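You operate a simulated robot arm through the tools that you are given. There is no shell and no other tool.

You run a simulated robot arm. Do the job below in one go: nothing can be reset, and whatever is moved stays where it is left.

## Task
Clamp the fence at the narrow carton's width and drop its divider in.
Fine: it takes the short divider.

It is judged by the outcome, as a careful person would: the job done as asked, and still so three seconds after it is handed in. It fails if anything else is knocked over, pushed out of place, dropped, spilled or broken.

## Robot
A 7-joint arm with a two-finger parallel gripper, fixed in place. Base frame: the origin is on the floor under the middle of its stand, x ahead of it, y to its left, z up. Readings come in mm, rad, newtons and seconds.
It reaches about 1524 mm from its shoulder. Its first joint turns from -2.601 to 2.601 rad. Payload 3.5 kg.
Tool frame: the origin (TCP) lies between the finger pads and is the grasp point; the fingertips stand 23 mm ahead of it; z points along the fingers, y is the line along which they close. Largest opening 94 mm; finger width 38, thickness 10; the body of the gripper, 54 by 96 mm, starts 39 mm behind the TCP.
Orientation is told as [roll, pitch, yaw] about the base's x, y, z axes, in that order, counted from this pose: with the fingers straight down and closing along the base's y, the tool's x points along the base's -x, its y along +y and its z along -z.

## Interface
- The arm moves only by the tool servo_tool. Its argument "deltas" is a list of rows, each a list of 3 entries, a list of its own where there are three numbers: the shift along the tool's x, y, z in mm, then the turn, a rotation vector about the tool's x, y, z in rad, then the opening, from 0 (shut) to 1 (fully open). In form: [[[dx, dy, dz], [rx, ry, rz], claw], ...]. A call has 1 to 20 rows; each row is the pose to reach, as a shift and turn from the pose commanded when the call began, along the tool's axes at that moment. Each row takes 0.2 s and may step no farther than 50 mm and 0.15 rad from the row before; otherwise, or with a gripper value out of range, the whole call is refused. Where a pose cannot be reached the arm comes as near as it can. A force on the tool above 70 N (or 10 N above the force at the start of the call, whichever is more), or a blocked arm, ends the call early, and 0.2 s more pass. The fingers move at their own pace (about 153 mm/s each) and stop on an object; they squeeze with about 22 N. The grip force told is the motor's: it shows also when the fingers shut on nothing. Time passes only in rows, and 0.2 s behind the last, so rows that repeat a pose let the fingers close. It gives the time, the measured TCP pose, the force on the tool (base axes), the opening and the grip force at its end, in the units of the frame above (readings bear some noise), with the torque about the TCP (base axes, N m) and any sound that the robot's microphone picked up.
- Cameras (640 x 400 px; columns grow to the right, rows downward): "scene" is fixed at [220.5, -647.9, 1262.4]; the picture's right is [0.26, -0.97, 0.00], its down [-0.78, -0.21, -0.59] and it looks along [0.57, 0.15, -0.80] (base axes); focal length 214 px, centre (320, 200). "wrist" rides on the gripper at [86, 16, -74] in the tool frame; the picture's right is [-0.18, 0.98, 0.00], its down [-0.58, -0.11, -0.81] and it looks along [-0.79, -0.15, 0.59] (tool axes); focal length 243 px, centre (320, 200). There is no depth. A picture from a camera that has moved, and an enlarged one, comes with that camera's place and axes in the base frame and with its lens.
- get_image(camera): a new picture of that camera. No time passes.
- close_up(camera, box): a new picture of the part [left, top, right, bottom] of that camera's present view, enlarged. No time passes.
- job_done(): hands the job in; it is judged then, once.

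Nothing tells you positions but the pictures and the camera data. Unless the task says otherwise, let go and move clear before handing in.

The tools are called as a command line: name --argument value ..., lists and objects as JSON in quotes. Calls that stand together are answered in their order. servo_tool: Moves the arm, as the interface text tells. Its arguments: {"type":"object","properties":{"deltas":{"type":"array"}},"required":["deltas"]} The other tools are called the same way: get_image (camera) takes a picture; close_up (camera, box) takes an enlarged picture of a part of a camera's view; job_done () hands the job in.

At the start:

```text
time_s: 0.0
ee_pos: [638.1, -470.4, 1014.0]
tool_rot: [-0.002, -0.001, 0.0]
wrist_force: [0.0, -0.3, -0.3]
ft_torque: [-0.01, -0.03, 0.02]
grip_width: 94.0
finger_force: 0.1
```

scene: 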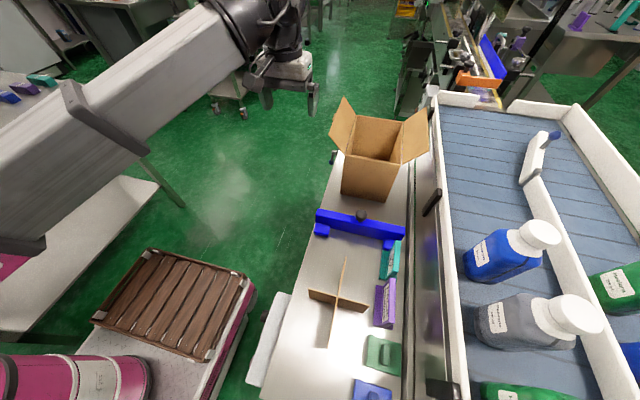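
wrist: 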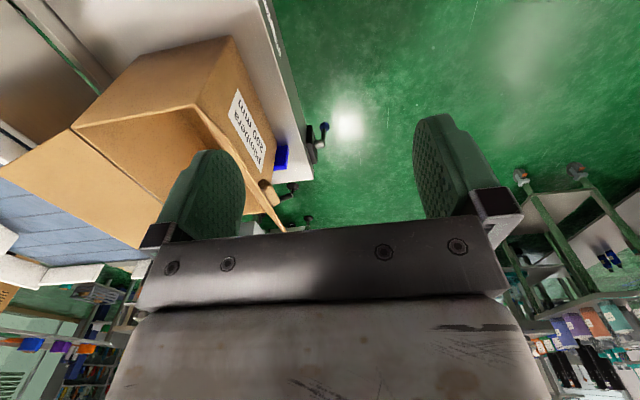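

I see a bench with an open carton, a blue fence bar with a knob, a cardboard cross divider and coloured blocks along the bench edge. I'll look closer before moving anything.

close_up --camera "scene" --box '[280, 80, 440, 180]'

close_up --camera "scene" --box '[280, 180, 440, 280]'

close_up --camera "scene" --box '[260, 250, 440, 400]'

close_up --camera "wrist" --box '[160, 60, 360, 240]'

```text
4.00 times, centred on (360, 130) of scene
camera zoom: at [220.5, -647.9, 1262.4], right [0.26, -0.97, 0.0], down [-0.78, -0.21, -0.59], along [0.57, 0.15, -0.8], focal length 858 px, centre (160, 480)
```

zoom: 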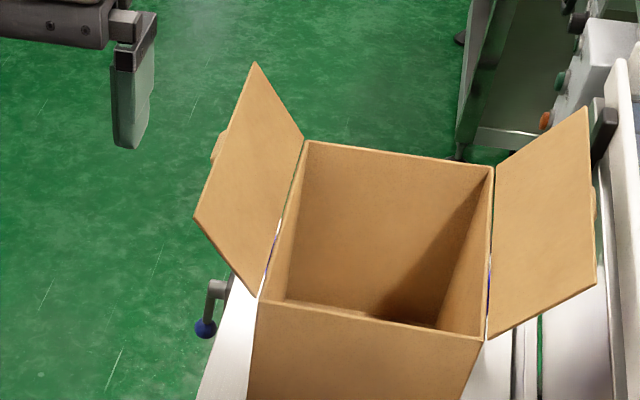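

```text
4.00 times, centred on (360, 230) of scene
camera zoom: at [220.5, -647.9, 1262.4], right [0.26, -0.97, 0.0], down [-0.78, -0.21, -0.59], along [0.57, 0.15, -0.8], focal length 858 px, centre (160, 80)
```

zoom: 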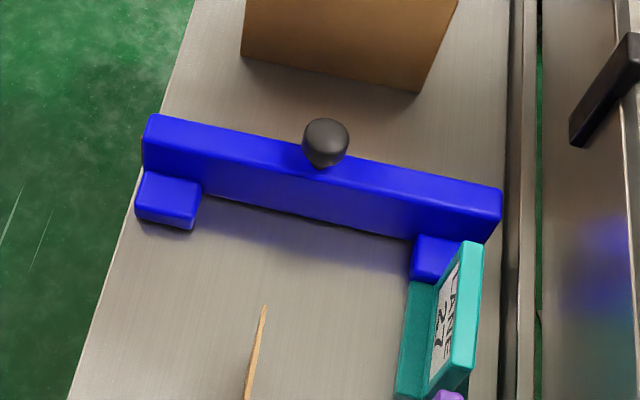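

```text
2.67 times, centred on (350, 325) of scene
camera zoom: at [220.5, -647.9, 1262.4], right [0.26, -0.97, 0.0], down [-0.78, -0.21, -0.59], along [0.57, 0.15, -0.8], focal length 572 px, centre (240, -133)
```

zoom: 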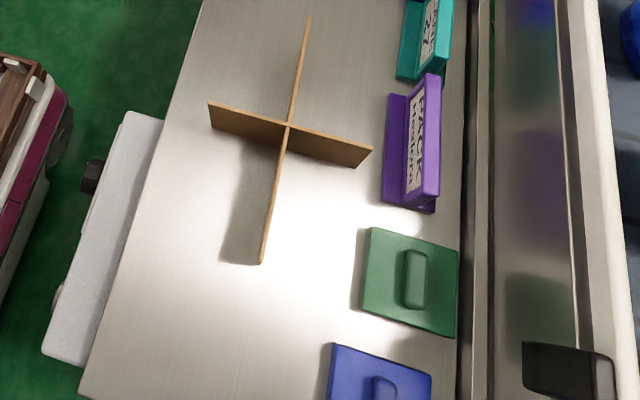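

```text
2.22 times, centred on (260, 150) of wrist
camera zoom: at [552.9, -454.6, 1087.9], right [0.18, 0.98, 0.0], down [0.58, -0.11, 0.81], along [0.79, -0.15, -0.59], focal length 539 px, centre (453, 311)
```

zoom: 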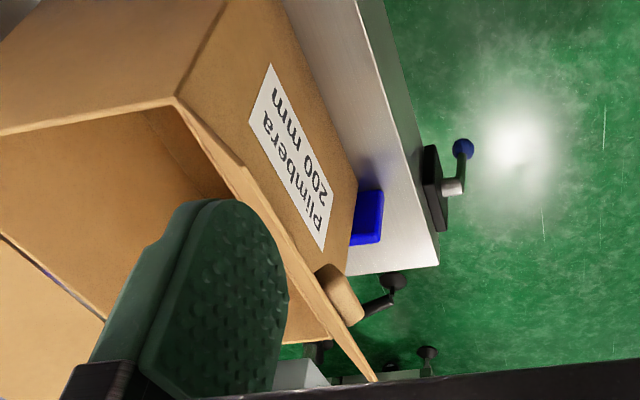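

The carton is labelled "Plimbera 200 mm", and there are a blue fence with a knob, a ball-ended lever on the bench side and upright signs. I'll zoom in on the signs and the rest of the view.

close_up --camera "scene" --box '[370, 235, 410, 285]'

close_up --camera "scene" --box '[365, 270, 410, 335]'

close_up --camera "scene" --box '[340, 320, 420, 400]'

close_up --camera "scene" --box '[310, 130, 350, 170]'

close_up --camera "scene" --box '[0, 220, 260, 400]'

close_up --camera "scene" --box '[390, 0, 640, 150]'

```text
8.00 times, centred on (390, 260) of scene
camera zoom: at [220.5, -647.9, 1262.4], right [0.26, -0.97, 0.0], down [-0.78, -0.21, -0.59], along [0.57, 0.15, -0.8], focal length 1716 px, centre (-240, -280)
```

zoom: 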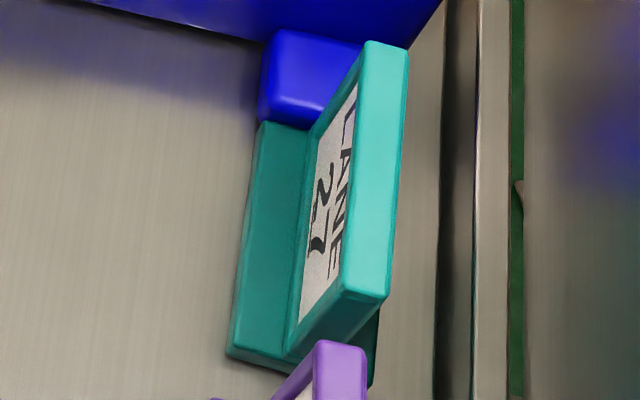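

```text
6.15 times, centred on (388, 302) of scene
camera zoom: at [220.5, -647.9, 1262.4], right [0.26, -0.97, 0.0], down [-0.78, -0.21, -0.59], along [0.57, 0.15, -0.8], focal length 1320 px, centre (-95, -431)
```

zoom: 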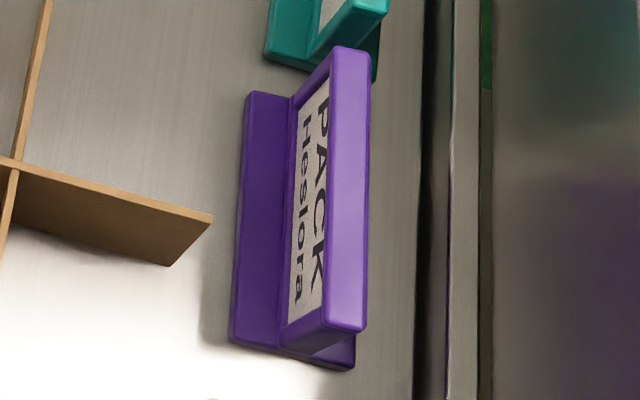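

```text
5.00 times, centred on (380, 360) of scene
camera zoom: at [220.5, -647.9, 1262.4], right [0.26, -0.97, 0.0], down [-0.78, -0.21, -0.59], along [0.57, 0.15, -0.8], focal length 1072 px, centre (20, -600)
```

zoom: 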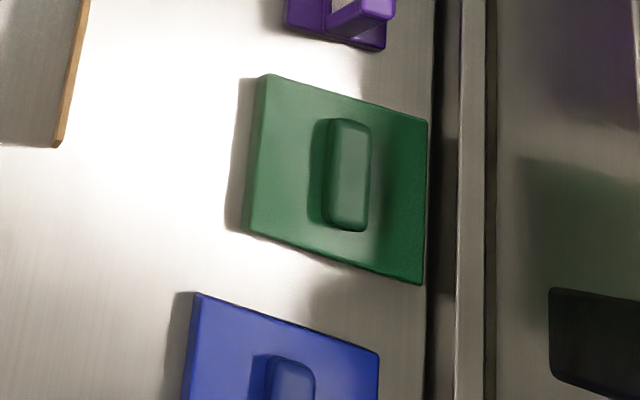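

```text
10.00 times, centred on (330, 150) of scene
camera zoom: at [220.5, -647.9, 1262.4], right [0.26, -0.97, 0.0], down [-0.78, -0.21, -0.59], along [0.57, 0.15, -0.8], focal length 2145 px, centre (220, 700)
```

zoom: 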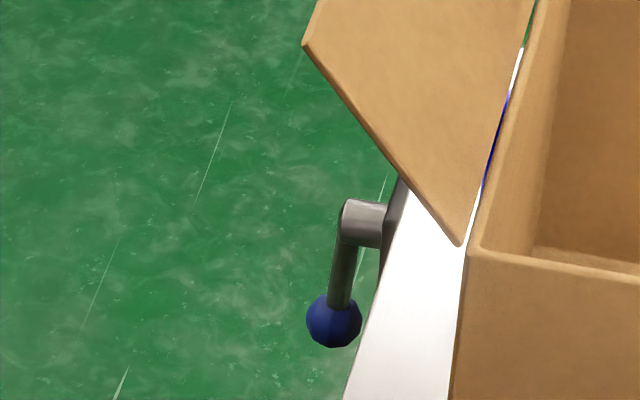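

```text
2.22 times, centred on (130, 310) of scene
camera zoom: at [220.5, -647.9, 1262.4], right [0.26, -0.97, 0.0], down [-0.78, -0.21, -0.59], along [0.57, 0.15, -0.8], focal length 477 px, centre (742, -44)
```

zoom: 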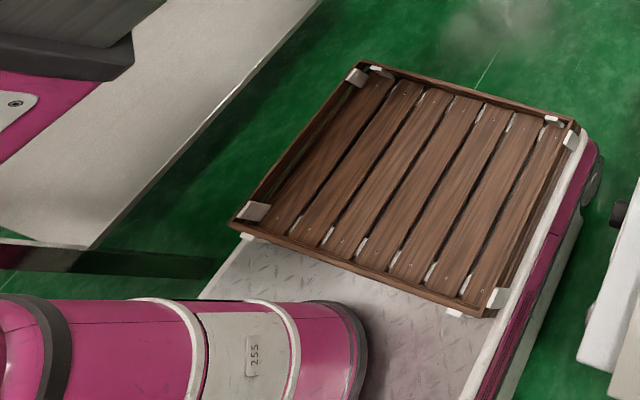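

```text
2.56 times, centred on (515, 75) of scene
camera zoom: at [220.5, -647.9, 1262.4], right [0.26, -0.97, 0.0], down [-0.78, -0.21, -0.59], along [0.57, 0.15, -0.8], focal length 549 px, centre (-179, 520)
```

zoom: 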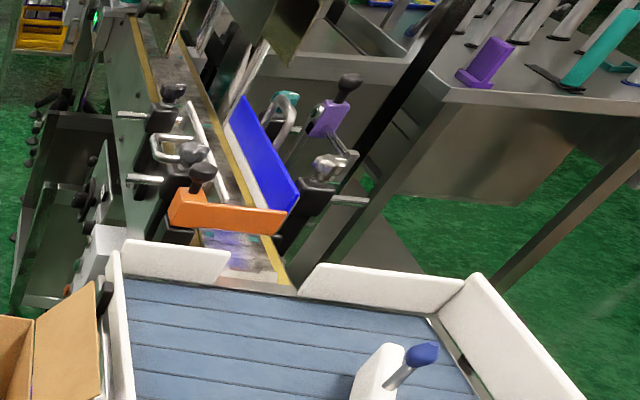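

The ball lever works out at about (927, -515, 583), and the carton's front face at x of about 725. The labels are not all readable from here, so I'll move the wrist camera back and over the bench, staying high.

servo_tool --deltas '[[[40, -26, 0], [0, 0, 0], 1], [[80, -52, 0], [0, 0, 0], 1], [[120, -78, 0], [0, 0, 0], 1], [[160, -104, 0], [0, 0, 0], 1], [[190, -130, 0], [0, 0, 0], 1]]'

get_image --camera "wrist"

get_image --camera "scene"

```text
time_s: 1.2
ee_pos: [449.7, -601.9, 1013.3]
tool_rot: [0.0, -0.001, 0.001]
wrist_force: [-0.1, -0.4, 0.0]
ft_torque: [-0.01, 0.0, 0.01]
grip_width: 94.1
finger_force: 0.1
```

```text
taken
camera wrist: at [364.9, -586.8, 1087.7], right [0.18, 0.98, 0.0], down [0.58, -0.11, 0.81], along [0.79, -0.15, -0.59], focal length 243 px, centre (320, 200)
```

wrist: 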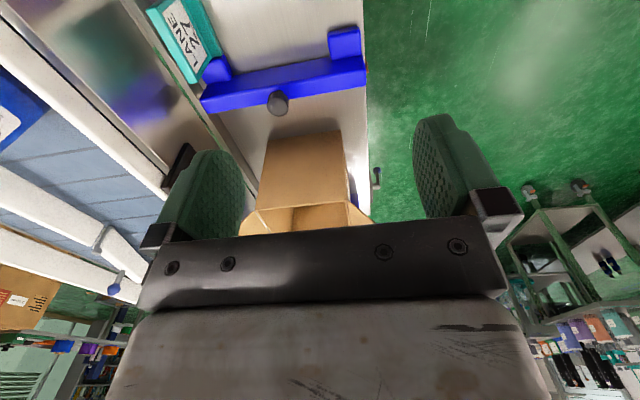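

```text
taken
```

scene: 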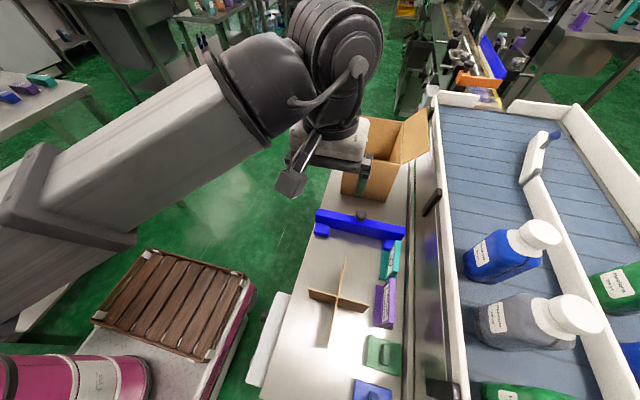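

The gripper hides the middle of the view, so I'll rise and tilt the tool so that the wrist camera looks straight down on the carton and fence.

servo_tool --deltas '[[[-30, -10, -30], [0, 0.08, 0], 1], [[-60, -20, -60], [0, 0.16, 0], 1], [[-95, -30, -80], [0, 0.24, 0], 1], [[-130, -40, -100], [0, 0.32, 0], 1], [[-170, -50, -110], [0, 0.4, 0], 1], [[-210, -60, -120], [0, 0.5, 0], 1], [[-250, -78, -130], [0, 0.6, 0], 1]]'

get_image --camera "wrist"

```text
time_s: 2.8
ee_pos: [687.7, -731.7, 1044.7]
tool_rot: [-0.174, 0.452, 0.009]
wrist_force: [-0.6, 0.0, -0.6]
ft_torque: [-0.03, 0.02, 0.01]
grip_width: 94.1
finger_force: 0.0
out of reach, approached as far as the arm can: row 2, 3, 4, 5, 6, 7
```

```text
taken
camera wrist: at [641.8, -703.8, 1146.5], right [0.08, 0.97, -0.23], down [0.88, 0.04, 0.48], along [0.47, -0.24, -0.85], focal length 243 px, centre (320, 200)
```

wrist: 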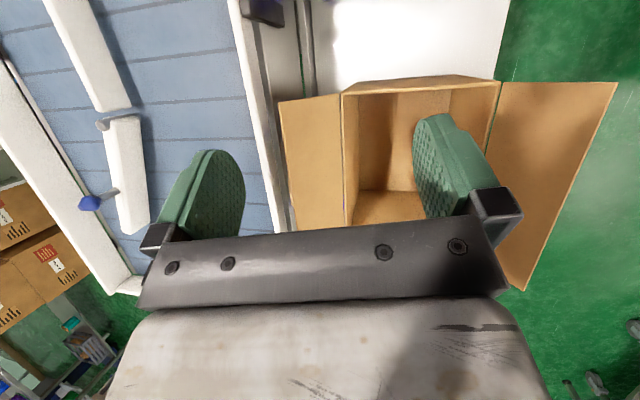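

The tool could not quite reach that tilt, but I can see the carton is open and empty. I'll check where the arm counts itself to be now, and look closer at the carton.

servo_tool --deltas '[[[0, 0, 0], [0, 0, 0], 1]]'

close_up --camera "wrist" --box '[270, 0, 510, 240]'

```text
time_s: 3.2
ee_pos: [687.5, -729.8, 1044.3]
tool_rot: [-0.173, 0.452, 0.012]
wrist_force: [0.9, 1.1, 0.4]
ft_torque: [0.0, -0.03, -0.02]
grip_width: 93.8
finger_force: 0.1
```

```text
1.67 times, centred on (390, 120) of wrist
camera zoom: at [641.4, -703.3, 1146.1], right [0.08, 0.97, -0.23], down [0.88, 0.04, 0.48], along [0.47, -0.24, -0.85], focal length 404 px, centre (203, 333)
```

zoom: 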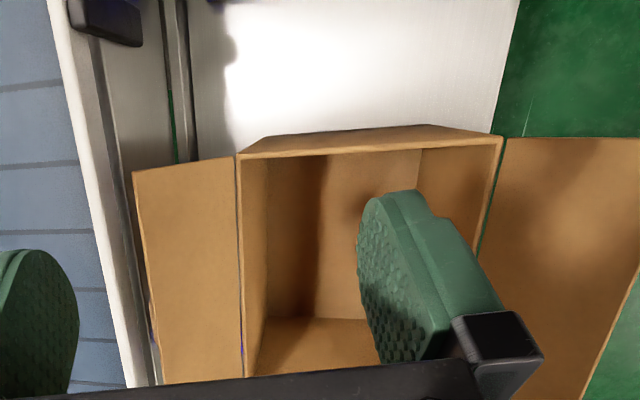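

The carton is empty. Next I'll level the tool and move to the left side of the bench, to view the fence, the lever and the carton label from there.

servo_tool --deltas '[[[-1, 40, -8], [-0.021, -0.056, 0.005], 1], [[-3, 81, -16], [-0.043, -0.112, 0.01], 1], [[-4, 121, -23], [-0.064, -0.169, 0.015], 1], [[-6, 162, -31], [-0.086, -0.225, 0.02], 1], [[-7, 202, -39], [-0.107, -0.281, 0.024], 1], [[-9, 243, -47], [-0.129, -0.337, 0.029], 1], [[-10, 283, -55], [-0.15, -0.394, 0.034], 1], [[-12, 324, -62], [-0.172, -0.45, 0.039], 1]]'

```text
time_s: 4.8
ee_pos: [687.8, -458.2, 1043.5]
tool_rot: [-0.028, 0.079, 0.04]
wrist_force: [-1.2, -9.4, -2.8]
ft_torque: [0.82, -0.42, 0.78]
grip_width: 94.1
finger_force: 0.1
stopped in row 7: the force on the tool passed its limit at 101 N (the readings are from after the stop); the commanded pose is now the measured one
```

The arm met something at about y = -458 during the swing. I'll look before moving any further.

get_image --camera "scene"

get_image --camera "wrist"

```text
taken
```

scene: 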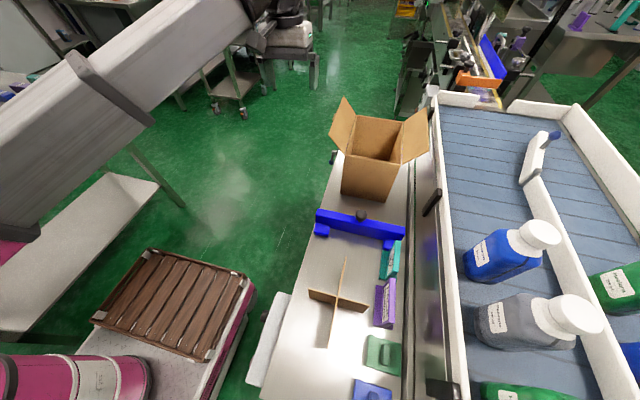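

```text
taken
camera wrist: at [608.8, -443.8, 1124.5], right [0.14, 0.99, -0.04], down [0.65, -0.06, 0.76], along [0.75, -0.13, -0.65], focal length 243 px, centre (320, 200)
```

wrist: 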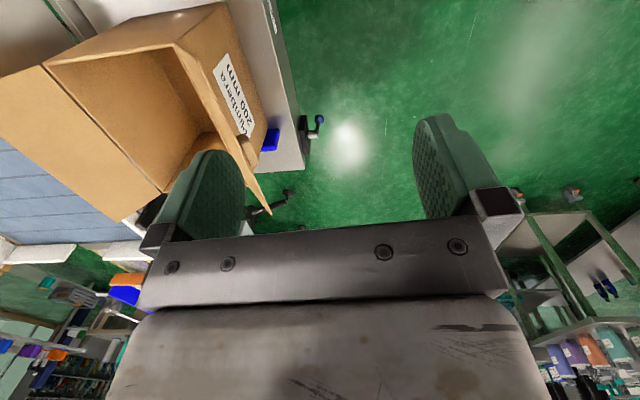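

Nothing in the scene looks shifted and there is nothing near the gripper. I'll compare the carton and fence with the first pictures to be sure.

close_up --camera "scene" --box '[280, 80, 440, 180]'

close_up --camera "scene" --box '[280, 180, 440, 280]'

close_up --camera "wrist" --box '[180, 20, 360, 220]'

close_up --camera "scene" --box '[0, 0, 320, 200]'

```text
4.00 times, centred on (360, 130) of scene
camera zoom: at [220.5, -647.9, 1262.4], right [0.26, -0.97, 0.0], down [-0.78, -0.21, -0.59], along [0.57, 0.15, -0.8], focal length 858 px, centre (160, 480)
```

zoom: 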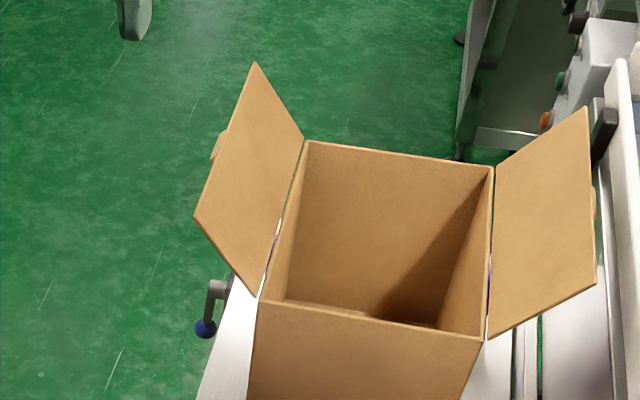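

```text
4.00 times, centred on (360, 230) of scene
camera zoom: at [220.5, -647.9, 1262.4], right [0.26, -0.97, 0.0], down [-0.78, -0.21, -0.59], along [0.57, 0.15, -0.8], focal length 858 px, centre (160, 80)
```

zoom: 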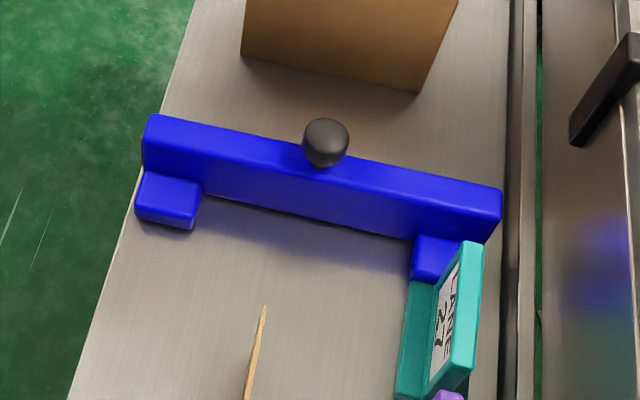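

```text
2.00 times, centred on (270, 120) of wrist
camera zoom: at [608.8, -443.8, 1124.5], right [0.14, 0.99, -0.04], down [0.65, -0.06, 0.76], along [0.75, -0.13, -0.65], focal length 485 px, centre (420, 360)
```

zoom: 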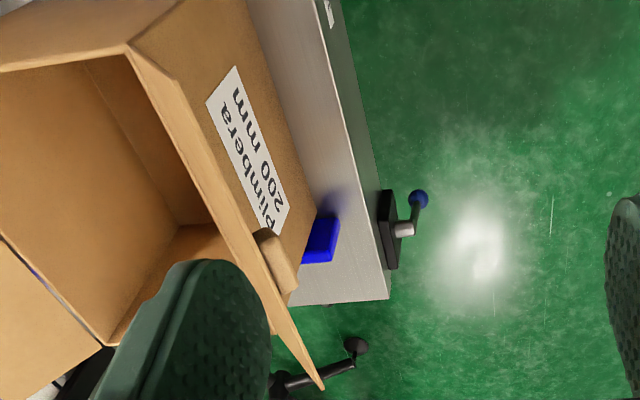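

```text
2.00 times, centred on (160, 100) of scene
camera zoom: at [220.5, -647.9, 1262.4], right [0.26, -0.97, 0.0], down [-0.78, -0.21, -0.59], along [0.57, 0.15, -0.8], focal length 429 px, centre (640, 400)
```

zoom: 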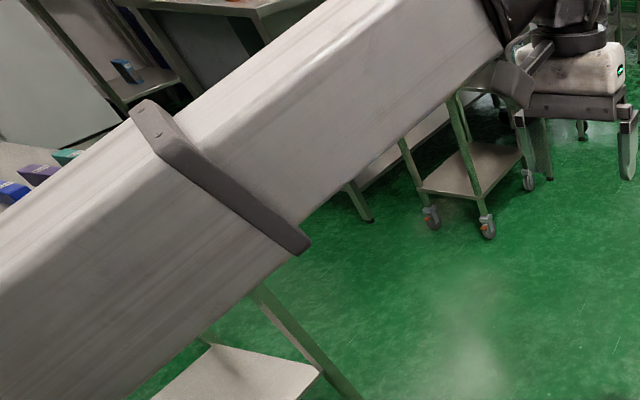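

Everything is as it was, so the stop was probably from the wrist swinging too fast. I'll continue more gently, turning the tool so its camera faces the bench from the left side.

servo_tool --deltas '[[[0, 4, 0], [-0.01, -0.03, 0.08], 1], [[0, 10, 0], [-0.02, -0.05, 0.18], 1], [[-1, 20, 2], [-0.028, -0.079, 0.28], 1], [[-2, 30, 6], [-0.028, -0.079, 0.38], 1], [[-3, 40, 10], [-0.028, -0.079, 0.48], 1], [[-4, 50, 15], [-0.028, -0.079, 0.58], 1], [[-5, 60, 20], [-0.028, -0.079, 0.68], 1], [[-6, 70, 30], [-0.028, -0.079, 0.78], 1], [[-7, 80, 40], [-0.028, -0.079, 0.88], 1], [[-8, 90, 50], [-0.028, -0.079, 0.98], 1], [[-9, 100, 60], [-0.028, -0.079, 1.08], 1], [[-10, 110, 75], [-0.028, -0.079, 1.18], 1], [[-11, 115, 90], [-0.028, -0.079, 1.28], 1], [[-12, 120, 110], [-0.028, -0.079, 1.38], 1], [[-12, 125, 130], [-0.028, -0.079, 1.48], 1], [[-12, 128, 143], [-0.028, -0.079, 1.58], 1]]'

get_image --camera "wrist"

```text
time_s: 5.1
ee_pos: [687.7, -457.5, 1044.0]
tool_rot: [-0.026, 0.074, 0.042]
wrist_force: [-4.2, -14.4, -3.7]
ft_torque: [1.41, -0.7, 1.34]
grip_width: 94.1
finger_force: 0.1
stopped in row 1: the force on the tool passed its limit at 114 N (the readings are from after the stop); the commanded pose is now the measured one
```

```text
taken
camera wrist: at [607.6, -443.3, 1124.2], right [0.14, 0.99, -0.04], down [0.64, -0.06, 0.76], along [0.75, -0.13, -0.65], focal length 243 px, centre (320, 200)
```

wrist: 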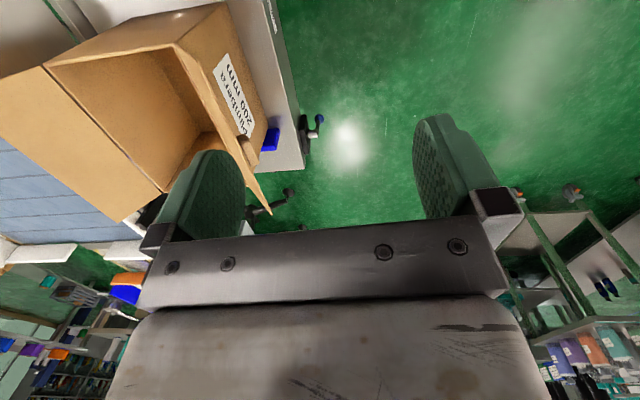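

The reading points to contact at the camera housing beside the arm's own forearm, where the wrist folds too tightly up high. I'll back off down and away, and level the tool.

servo_tool --deltas '[[[0, -15, 20], [0, 0, 0], 1], [[0, -30, 40], [-0.01, -0.03, 0.01], 1], [[0, -40, 60], [-0.026, -0.074, 0.04], 1], [[0, -40, 80], [-0.026, -0.074, 0.04], 1]]'

get_image --camera "scene"

```text
time_s: 6.1
ee_pos: [683.3, -499.0, 965.3]
tool_rot: [-0.003, 0.002, -0.001]
wrist_force: [0.3, 0.7, -0.7]
ft_torque: [-0.01, -0.01, 0.01]
grip_width: 94.0
finger_force: 0.0
```

```text
taken
```

scene: 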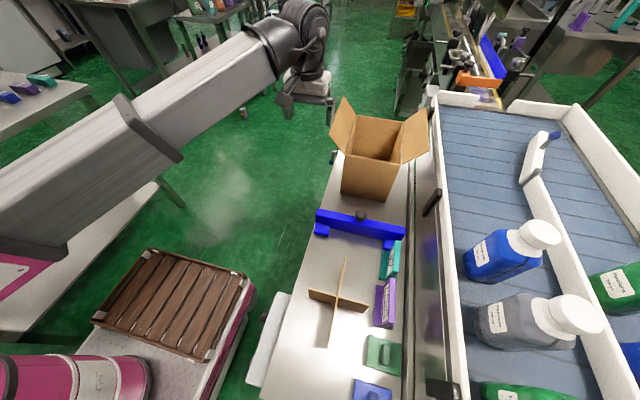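

The contact is gone. Now I'll turn the tool about the vertical, lower and slower, so that the camera faces the bench from the left.

servo_tool --deltas '[[[0, 10, 15], [0, 0, 0.1], 1], [[0, 20, 30], [0, 0, 0.2], 1], [[0, 30, 40], [0, 0, 0.3], 1], [[0, 40, 50], [0, 0, 0.4], 1], [[0, 50, 60], [0, 0, 0.5], 1], [[0, 60, 65], [0, 0, 0.6], 1], [[0, 70, 70], [0, 0, 0.7], 1], [[0, 80, 75], [0, 0, 0.8], 1], [[0, 90, 80], [0, 0, 0.9], 1], [[0, 100, 85], [0, 0, 1.0], 1], [[0, 110, 90], [0, 0, 1.1], 1], [[0, 120, 95], [0, 0, 1.2], 1], [[0, 125, 100], [0, 0, 1.3], 1], [[0, 130, 105], [0, 0, 1.4], 1], [[0, 140, 110], [0, 0, 1.5], 1], [[0, 149, 115], [0, 0, 1.57], 1]]'

get_image --camera "wrist"

```text
time_s: 9.5
ee_pos: [683.3, -349.7, 849.0]
tool_rot: [-0.001, -0.004, -1.574]
wrist_force: [-0.3, -0.1, 0.1]
ft_torque: [-0.02, 0.02, 0.02]
grip_width: 93.8
finger_force: 0.1
```

```text
taken
camera wrist: at [700.7, -264.9, 924.0], right [0.98, -0.19, 0.0], down [-0.11, -0.58, 0.81], along [-0.15, -0.79, -0.59], focal length 243 px, centre (320, 200)
```

wrist: 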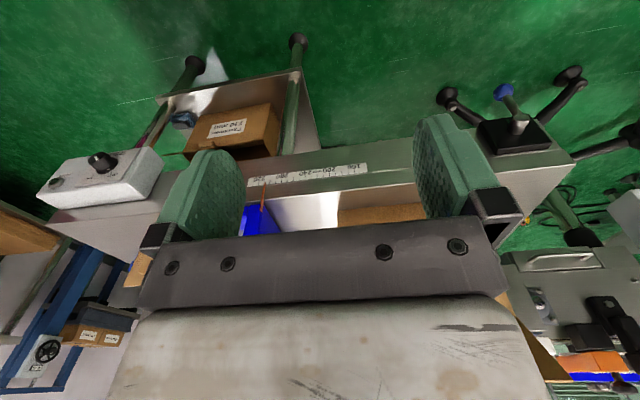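

There is a scale along the bench side with a red pointer, a lever clamp at the right end, and a second carton on the shelf under the bench. I'll zoom in on these.

close_up --camera "wrist" --box '[240, 140, 400, 240]'

close_up --camera "wrist" --box '[150, 80, 310, 180]'

close_up --camera "wrist" --box '[430, 60, 590, 190]'

close_up --camera "wrist" --box '[30, 130, 190, 230]'

close_up --camera "wrist" --box '[0, 200, 160, 400]'

```text
4.00 times, centred on (320, 190) of wrist
camera zoom: at [700.7, -264.9, 924.0], right [0.98, -0.19, 0.0], down [-0.11, -0.58, 0.81], along [-0.15, -0.79, -0.59], focal length 970 px, centre (320, 240)
```

zoom: 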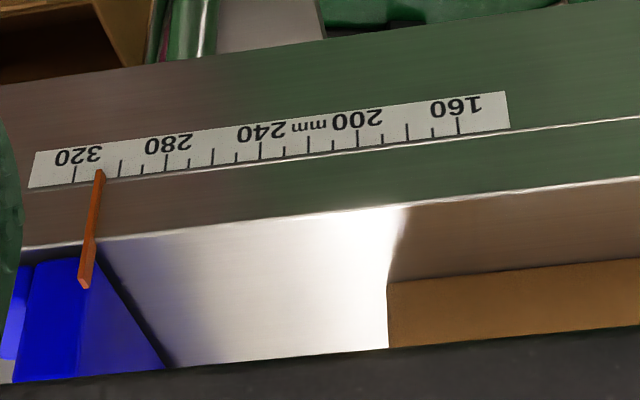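

```text
4.00 times, centred on (230, 130) of wrist
camera zoom: at [700.7, -264.9, 924.0], right [0.98, -0.19, 0.0], down [-0.11, -0.58, 0.81], along [-0.15, -0.79, -0.59], focal length 970 px, centre (680, 480)
```

zoom: 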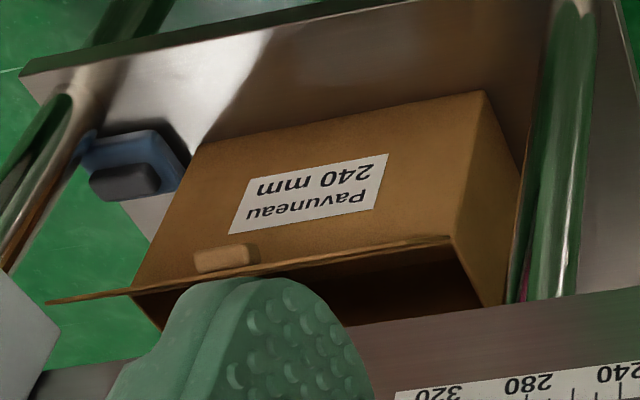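

```text
3.08 times, centred on (510, 125) of wrist
camera zoom: at [700.7, -264.9, 924.0], right [0.98, -0.19, 0.0], down [-0.11, -0.58, 0.81], along [-0.15, -0.79, -0.59], focal length 746 px, centre (-265, 431)
```

zoom: 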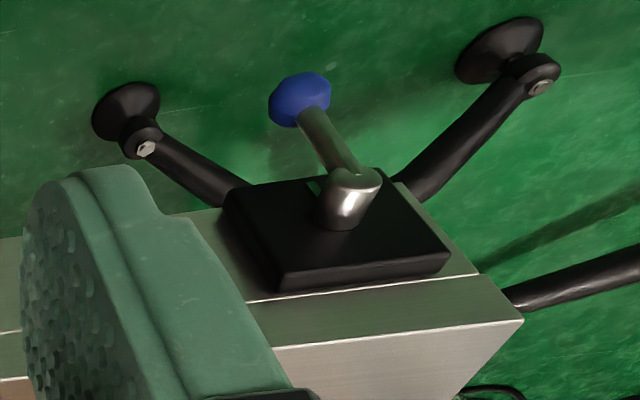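

```text
4.00 times, centred on (110, 180) of wrist
camera zoom: at [700.7, -264.9, 924.0], right [0.98, -0.19, 0.0], down [-0.11, -0.58, 0.81], along [-0.15, -0.79, -0.59], focal length 970 px, centre (1160, 280)
```

zoom: 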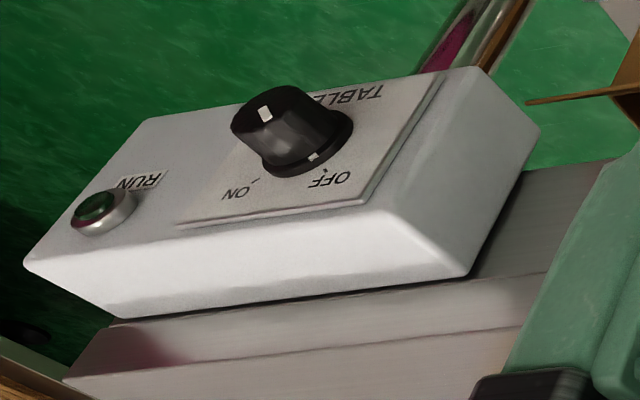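

```text
2.00 times, centred on (80, 300) of wrist
camera zoom: at [700.7, -264.9, 924.0], right [0.98, -0.19, 0.0], down [-0.11, -0.58, 0.81], along [-0.15, -0.79, -0.59], focal length 485 px, centre (800, 0)
```

zoom: 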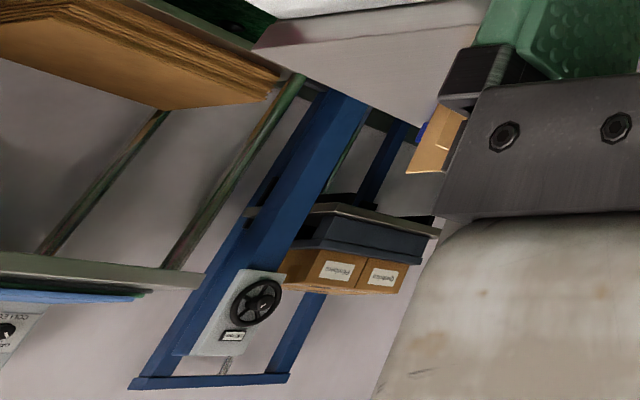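

The narrow carton is the 200 mm one (Plimbera), standing on the bench, and the 240 mm one is on the shelf. The scale pointer reads about 312, so the fence must go to 200 and then be locked with the blue-ball lever. I'll look at the lever plate from nearer for its markings.

servo_tool --deltas '[[[-5, 40, 15], [0, 0, 0], 1], [[-10, 80, 35], [0, 0, 0], 1], [[-15, 120, 50], [0, 0, 0], 1], [[-20, 160, 70], [0, 0, 0], 1], [[-25, 200, 90], [0, 0, 0], 1], [[-30, 235, 110], [0, 0, 0], 1], [[-35, 270, 124], [0, 0, 0], 1]]'

get_image --camera "wrist"

close_up --camera "wrist" --box '[200, 60, 440, 235]'

```text
time_s: 11.1
ee_pos: [952.8, -389.7, 728.0]
tool_rot: [-0.002, -0.004, -1.57]
wrist_force: [0.1, 0.0, -0.6]
ft_torque: [-0.03, 0.02, 0.03]
grip_width: 93.9
finger_force: 0.1
```

```text
taken
camera wrist: at [970.2, -303.3, 801.6], right [0.98, -0.18, 0.0], down [-0.11, -0.58, 0.81], along [-0.15, -0.79, -0.59], focal length 243 px, centre (320, 200)
```

wrist: 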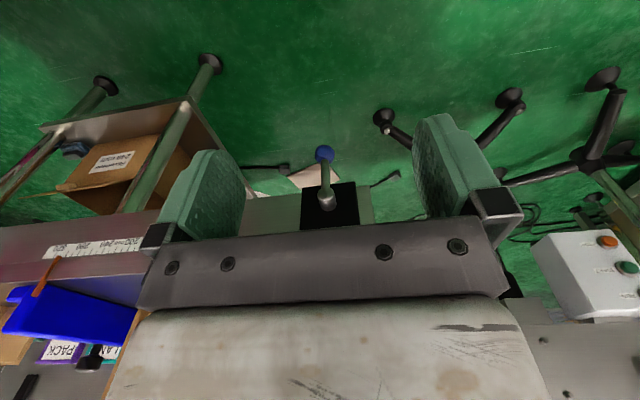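

```text
2.29 times, centred on (320, 148) of wrist
camera zoom: at [970.2, -303.3, 801.6], right [0.98, -0.18, 0.0], down [-0.11, -0.58, 0.81], along [-0.15, -0.79, -0.59], focal length 555 px, centre (320, 320)
```

zoom: 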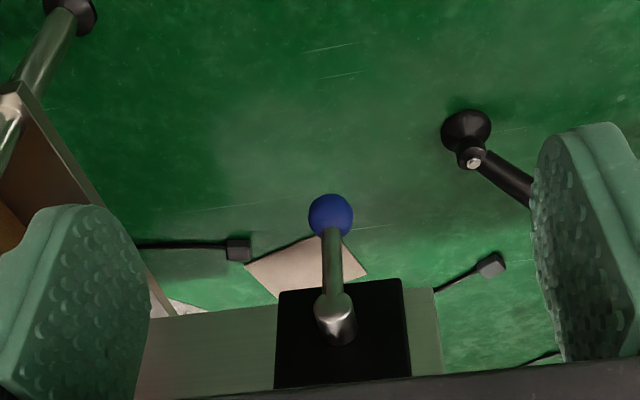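

The lever hangs straight down and I can't see the whole plate yet. I'll raise the camera a little to see the upper part of the plate.

servo_tool --deltas '[[[-12, -10, -38], [0, 0, 0], 1], [[-25, -25, -77], [0, 0, 0], 1]]'

close_up --camera "wrist" --box '[220, 60, 440, 235]'

get_image --camera "wrist"

```text
time_s: 11.7
ee_pos: [927.7, -413.0, 806.7]
tool_rot: [-0.002, -0.004, -1.571]
wrist_force: [0.1, 0.8, 0.0]
ft_torque: [0.02, 0.0, 0.01]
grip_width: 93.9
finger_force: 0.0
```

```text
2.29 times, centred on (330, 148) of wrist
camera zoom: at [946.1, -327.4, 880.5], right [0.98, -0.18, 0.0], down [-0.11, -0.58, 0.81], along [-0.15, -0.79, -0.59], focal length 555 px, centre (297, 320)
```

zoom: 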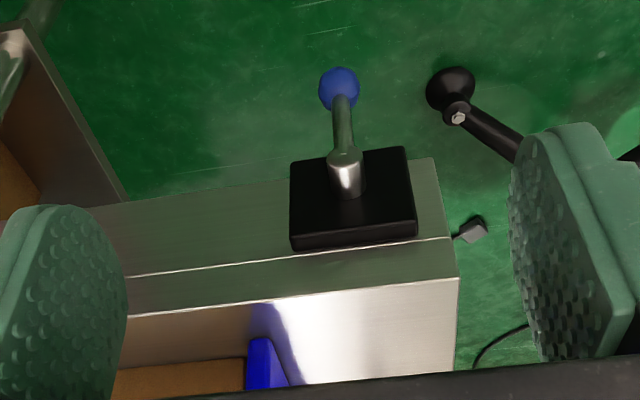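

```text
taken
camera wrist: at [946.1, -327.4, 880.5], right [0.98, -0.18, 0.0], down [-0.11, -0.58, 0.81], along [-0.15, -0.79, -0.59], focal length 243 px, centre (320, 200)
```

wrist: 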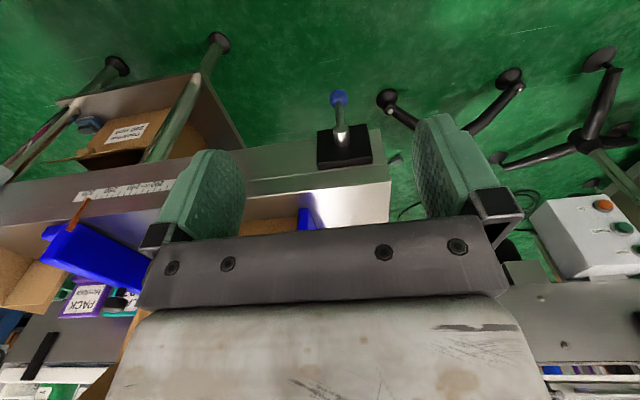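

The plate is unmarked, the lever is down, and the carton stands against the blue end stop. Before acting I'll check the near end of the bench for any other divider.

servo_tool --deltas '[[[0, -42, -20], [0, 0, 0], 1], [[0, -84, -40], [0, 0, 0], 1], [[0, -126, -60], [0, 0, 0], 1], [[0, -168, -80], [0, 0, 0], 1], [[0, -210, -90], [0, 0, 0], 1], [[0, -252, -95], [0, 0, 0], 1], [[0, -294, -100], [0, 0, 0], 1], [[0, -336, -100], [0, 0, 0], 1], [[0, -378, -100], [0, 0, 0], 1], [[0, -420, -100], [0, 0, 0], 1], [[0, -462, -100], [0, 0, 0], 1], [[0, -500, -100], [0, 0, 0], 1]]'

get_image --camera "wrist"

get_image --camera "scene"

```text
time_s: 14.3
ee_pos: [429.3, -409.8, 903.2]
tool_rot: [-0.002, -0.003, -1.571]
wrist_force: [-0.4, 0.5, 0.4]
ft_torque: [0.03, -0.01, -0.04]
grip_width: 94.0
finger_force: 0.1
```

```text
taken
camera wrist: at [446.9, -323.8, 976.8], right [0.98, -0.18, 0.0], down [-0.11, -0.58, 0.81], along [-0.15, -0.79, -0.59], focal length 243 px, centre (320, 200)
```

wrist: 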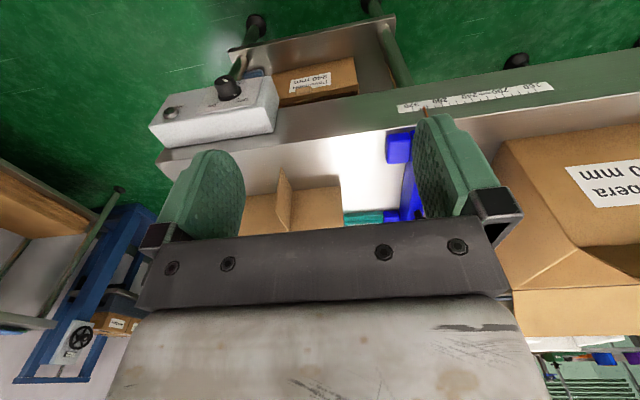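

```text
taken
```

scene: 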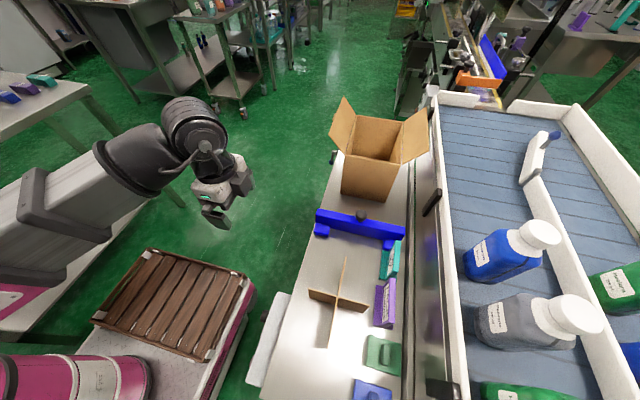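

Only one divider is on the bench: a cross about 187 × 134 mm and 75 mm high, which suits the 200 mm carton. I'll now approach the fence knob, which I put at about (537, -677, 787), to see it from close by.

servo_tool --deltas '[[[-38, 22, 4], [0, 0, 0], 1], [[-76, 44, 8], [0, 0, 0], 1], [[-114, 66, 12], [0, 0, 0], 1], [[-152, 88, 16], [0, 0, 0], 1], [[-190, 108, 20], [0, 0, 0], 1]]'

get_image --camera "wrist"

close_up --camera "wrist" --box '[220, 60, 440, 235]'

```text
time_s: 15.5
ee_pos: [539.1, -602.6, 884.2]
tool_rot: [-0.002, -0.002, -1.57]
wrist_force: [0.5, -0.2, 0.6]
ft_torque: [0.02, 0.01, 0.01]
grip_width: 93.8
finger_force: 0.1
```

```text
taken
camera wrist: at [556.0, -516.8, 958.4], right [0.98, -0.18, 0.0], down [-0.11, -0.58, 0.81], along [-0.15, -0.79, -0.59], focal length 243 px, centre (320, 200)
```

wrist: 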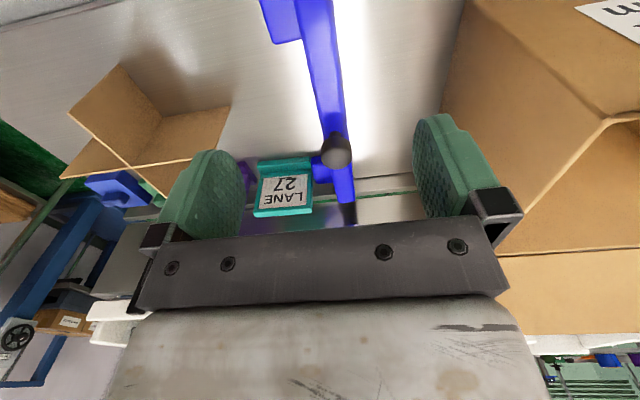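

```text
2.29 times, centred on (330, 148) of wrist
camera zoom: at [556.0, -516.8, 958.4], right [0.98, -0.18, 0.0], down [-0.11, -0.58, 0.81], along [-0.15, -0.79, -0.59], focal length 555 px, centre (297, 320)
```

zoom: 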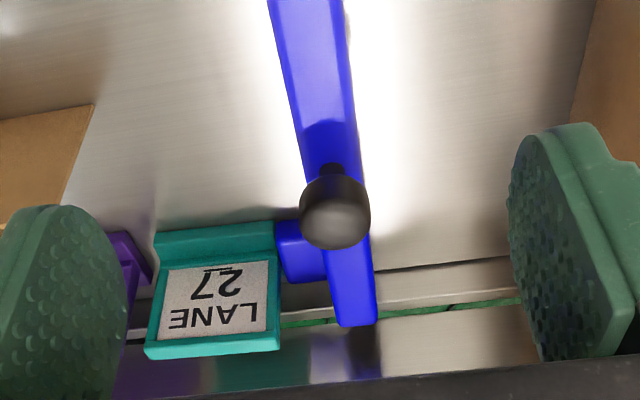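

The knob is about 30 mm across, centred near (541, -678, 783). I'll check the bar height and the clearance around the knob in an enlarged scene view.

close_up --camera "scene" --box '[305, 195, 415, 265]'

close_up --camera "wrist" --box '[240, 0, 380, 100]'

close_up --camera "wrist" --box '[60, 60, 260, 220]'

```text
5.71 times, centred on (360, 230) of scene
camera zoom: at [220.5, -647.9, 1262.4], right [0.26, -0.97, 0.0], down [-0.78, -0.21, -0.59], along [0.57, 0.15, -0.8], focal length 1226 px, centre (91, 29)
```

zoom: 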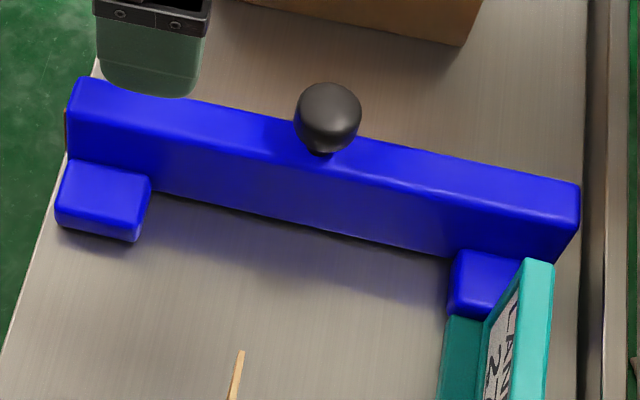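

```text
4.00 times, centred on (310, 50) of wrist
camera zoom: at [556.0, -516.8, 958.4], right [0.98, -0.18, 0.0], down [-0.11, -0.58, 0.81], along [-0.15, -0.79, -0.59], focal length 970 px, centre (360, 800)
```

zoom: 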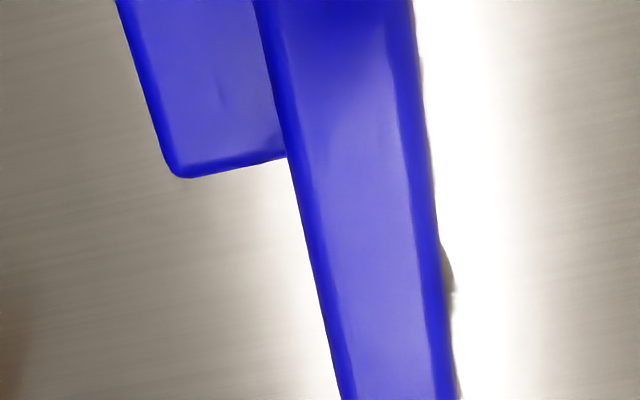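

```text
2.50 times, centred on (160, 140) of wrist
camera zoom: at [556.0, -516.8, 958.4], right [0.98, -0.18, 0.0], down [-0.11, -0.58, 0.81], along [-0.15, -0.79, -0.59], focal length 606 px, centre (720, 350)
```

zoom: 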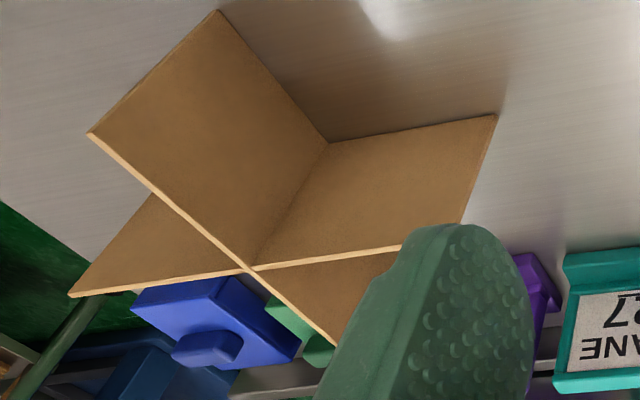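

The bar's near face is at about x = 531 and its top at about z = 763. Gripping the knob would bring the gripper body against the carton rim at the end, so I'll push the bar from behind at its middle with closed fingers. First I'll turn the tool back and close the fingers.

servo_tool --deltas '[[[-6, -5, 1], [0, 0, -0.13], 0.5], [[-12, -10, 2], [0, 0, -0.26], 0], [[-18, -15, 3], [0, 0, -0.39], 0], [[-24, -20, 4], [0, 0, -0.52], 0], [[-30, -25, 5], [0, 0, -0.65], 0], [[-36, -30, 6], [0, 0, -0.78], 0], [[-42, -35, 7], [0, 0, -0.91], 0], [[-50, -40, 8], [0, 0, -1.04], 0], [[-56, -45, 9], [0, 0, -1.17], 0], [[-62, -50, 10], [0, 0, -1.3], 0], [[-68, -55, 12], [0, 0, -1.43], 0], [[-75, -59, 14], [0, 0, -1.57], 0]]'

get_image --camera "wrist"

get_image --camera "scene"

```text
time_s: 18.1
ee_pos: [479.2, -676.4, 869.4]
tool_rot: [-0.002, 0.003, 0.002]
wrist_force: [-0.4, -0.7, -0.6]
ft_torque: [0.03, -0.04, 0.04]
grip_width: 0.0
finger_force: 22.7
```

```text
taken
camera wrist: at [393.3, -661.4, 944.3], right [0.18, 0.98, 0.0], down [0.58, -0.11, 0.81], along [0.79, -0.15, -0.59], focal length 243 px, centre (320, 200)
```

wrist: 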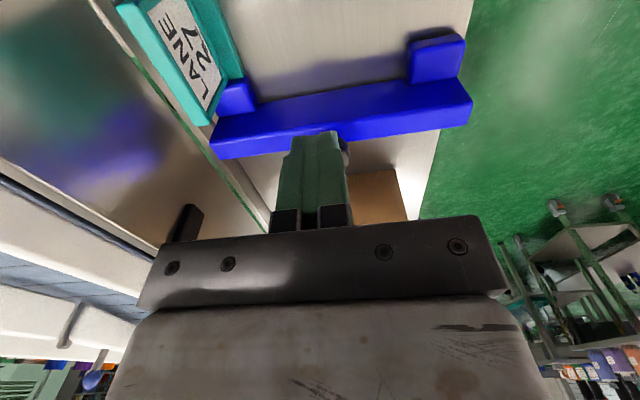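

```text
taken
```

scene: 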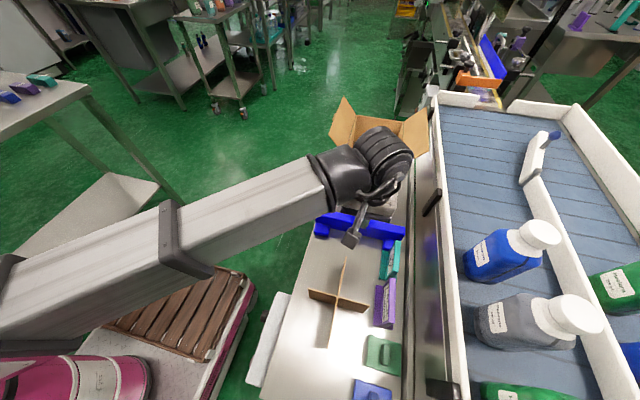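

The fingers are closed behind the fence, about 30 mm from its near face, and clear of the divider and signs. Next I'll lower them to push height with a slight tilt.

servo_tool --deltas '[[[0, 0, 30], [0, -0.05, 0], 0], [[0, 0, 60], [0, -0.1, 0], 0], [[0, 0, 85], [0, -0.15, 0], 0], [[0, 0, 108], [0, -0.15, 0], 0]]'

get_image --camera "wrist"

close_up --camera "scene" --box '[290, 180, 430, 300]'

```text
time_s: 19.1
ee_pos: [478.3, -676.2, 761.1]
tool_rot: [-0.004, -0.149, 0.0]
wrist_force: [-0.7, -0.8, 0.6]
ft_torque: [-0.02, 0.02, 0.02]
grip_width: 0.2
finger_force: 22.6
```

```text
taken
camera wrist: at [382.5, -660.9, 821.7], right [0.18, 0.98, 0.02], down [0.46, -0.11, 0.88], along [0.87, -0.15, -0.47], focal length 243 px, centre (320, 200)
```

wrist: 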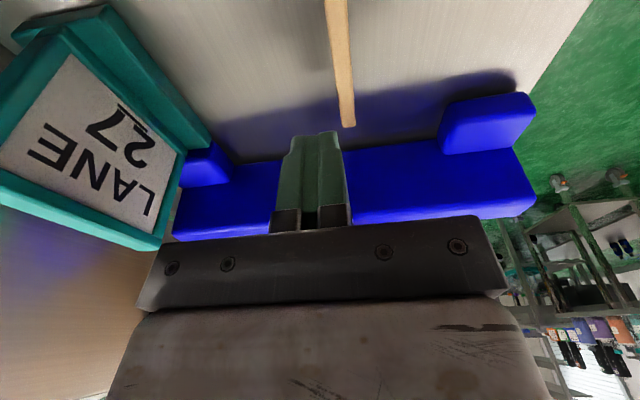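

```text
3.33 times, centred on (360, 240) of scene
camera zoom: at [220.5, -647.9, 1262.4], right [0.26, -0.97, 0.0], down [-0.78, -0.21, -0.59], along [0.57, 0.15, -0.8], focal length 715 px, centre (187, 67)
```

zoom: 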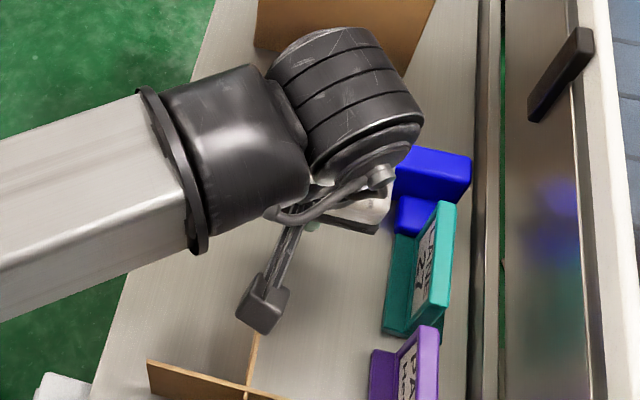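

The fingers are set behind the bar's middle. I'll push slowly in +x towards about 230 on the scale and watch the force.

servo_tool --deltas '[[[-9.9, 0, 1.5], [0, 0, 0], 0], [[-19.8, 0, 3], [0, 0, 0], 0], [[-24.7, 0, 3.7], [0, 0, 0], 0], [[-29.7, 0, 4.5], [0, 0, 0], 0], [[-34.6, 0, 5.2], [0, 0, 0], 0], [[-39.6, 0, 6], [0, 0, 0], 0]]'

get_image --camera "wrist"

```text
time_s: 20.5
ee_pos: [505.9, -675.6, 760.4]
tool_rot: [-0.004, -0.12, -0.003]
wrist_force: [-28.1, -7.2, 6.0]
ft_torque: [-0.35, 0.45, -0.16]
grip_width: 0.0
finger_force: 21.8
stopped in row 6: the force on the tool passed its limit at 77 N (the readings are from after the stop); the commanded pose is now the measured one
```

```text
taken
camera wrist: at [412.3, -659.4, 824.5], right [0.19, 0.98, 0.02], down [0.48, -0.11, 0.87], along [0.86, -0.15, -0.49], focal length 243 px, centre (320, 200)
```

wrist: 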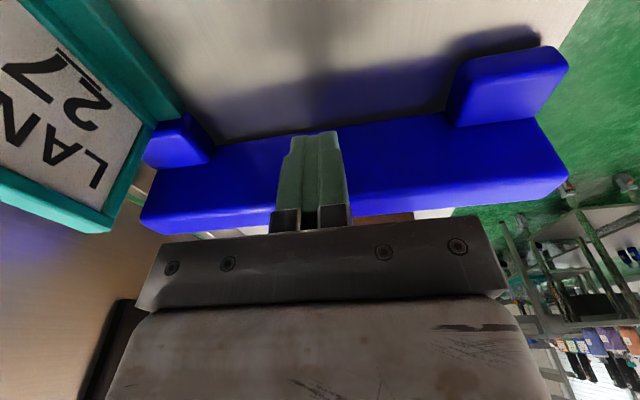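

The push stopped at 77 N with the fence barely moving, so it seems to be clamped now. I'll back off to relieve the load before looking at the lever again.

servo_tool --deltas '[[[10, 0, 0], [0, 0, 0], 0], [[25, 0, -5], [0, -0.03, 0], 0]]'

get_image --camera "wrist"

get_image --camera "scene"

```text
time_s: 21.1
ee_pos: [483.3, -673.8, 763.4]
tool_rot: [-0.004, -0.156, -0.002]
wrist_force: [0.3, 0.3, -0.3]
ft_torque: [-0.01, 0.04, 0.03]
grip_width: 0.2
finger_force: 21.7
```

```text
taken
camera wrist: at [387.7, -658.1, 823.0], right [0.18, 0.98, 0.03], down [0.45, -0.11, 0.89], along [0.88, -0.15, -0.46], focal length 243 px, centre (320, 200)
```

wrist: 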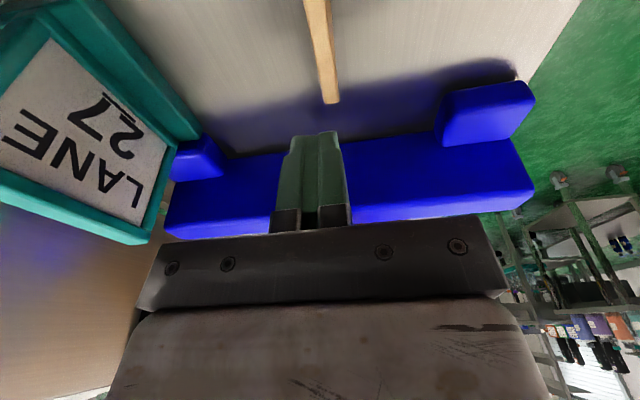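

```text
taken
```

scene: 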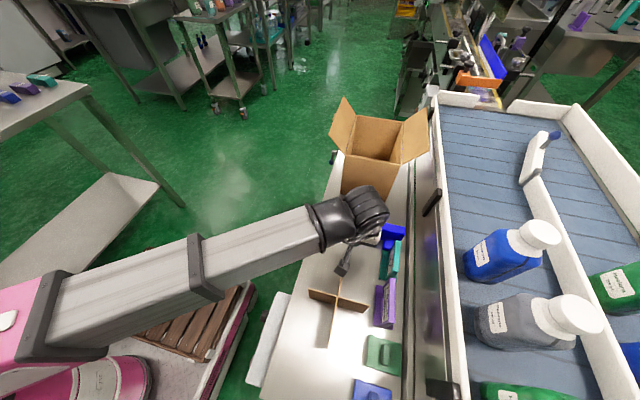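

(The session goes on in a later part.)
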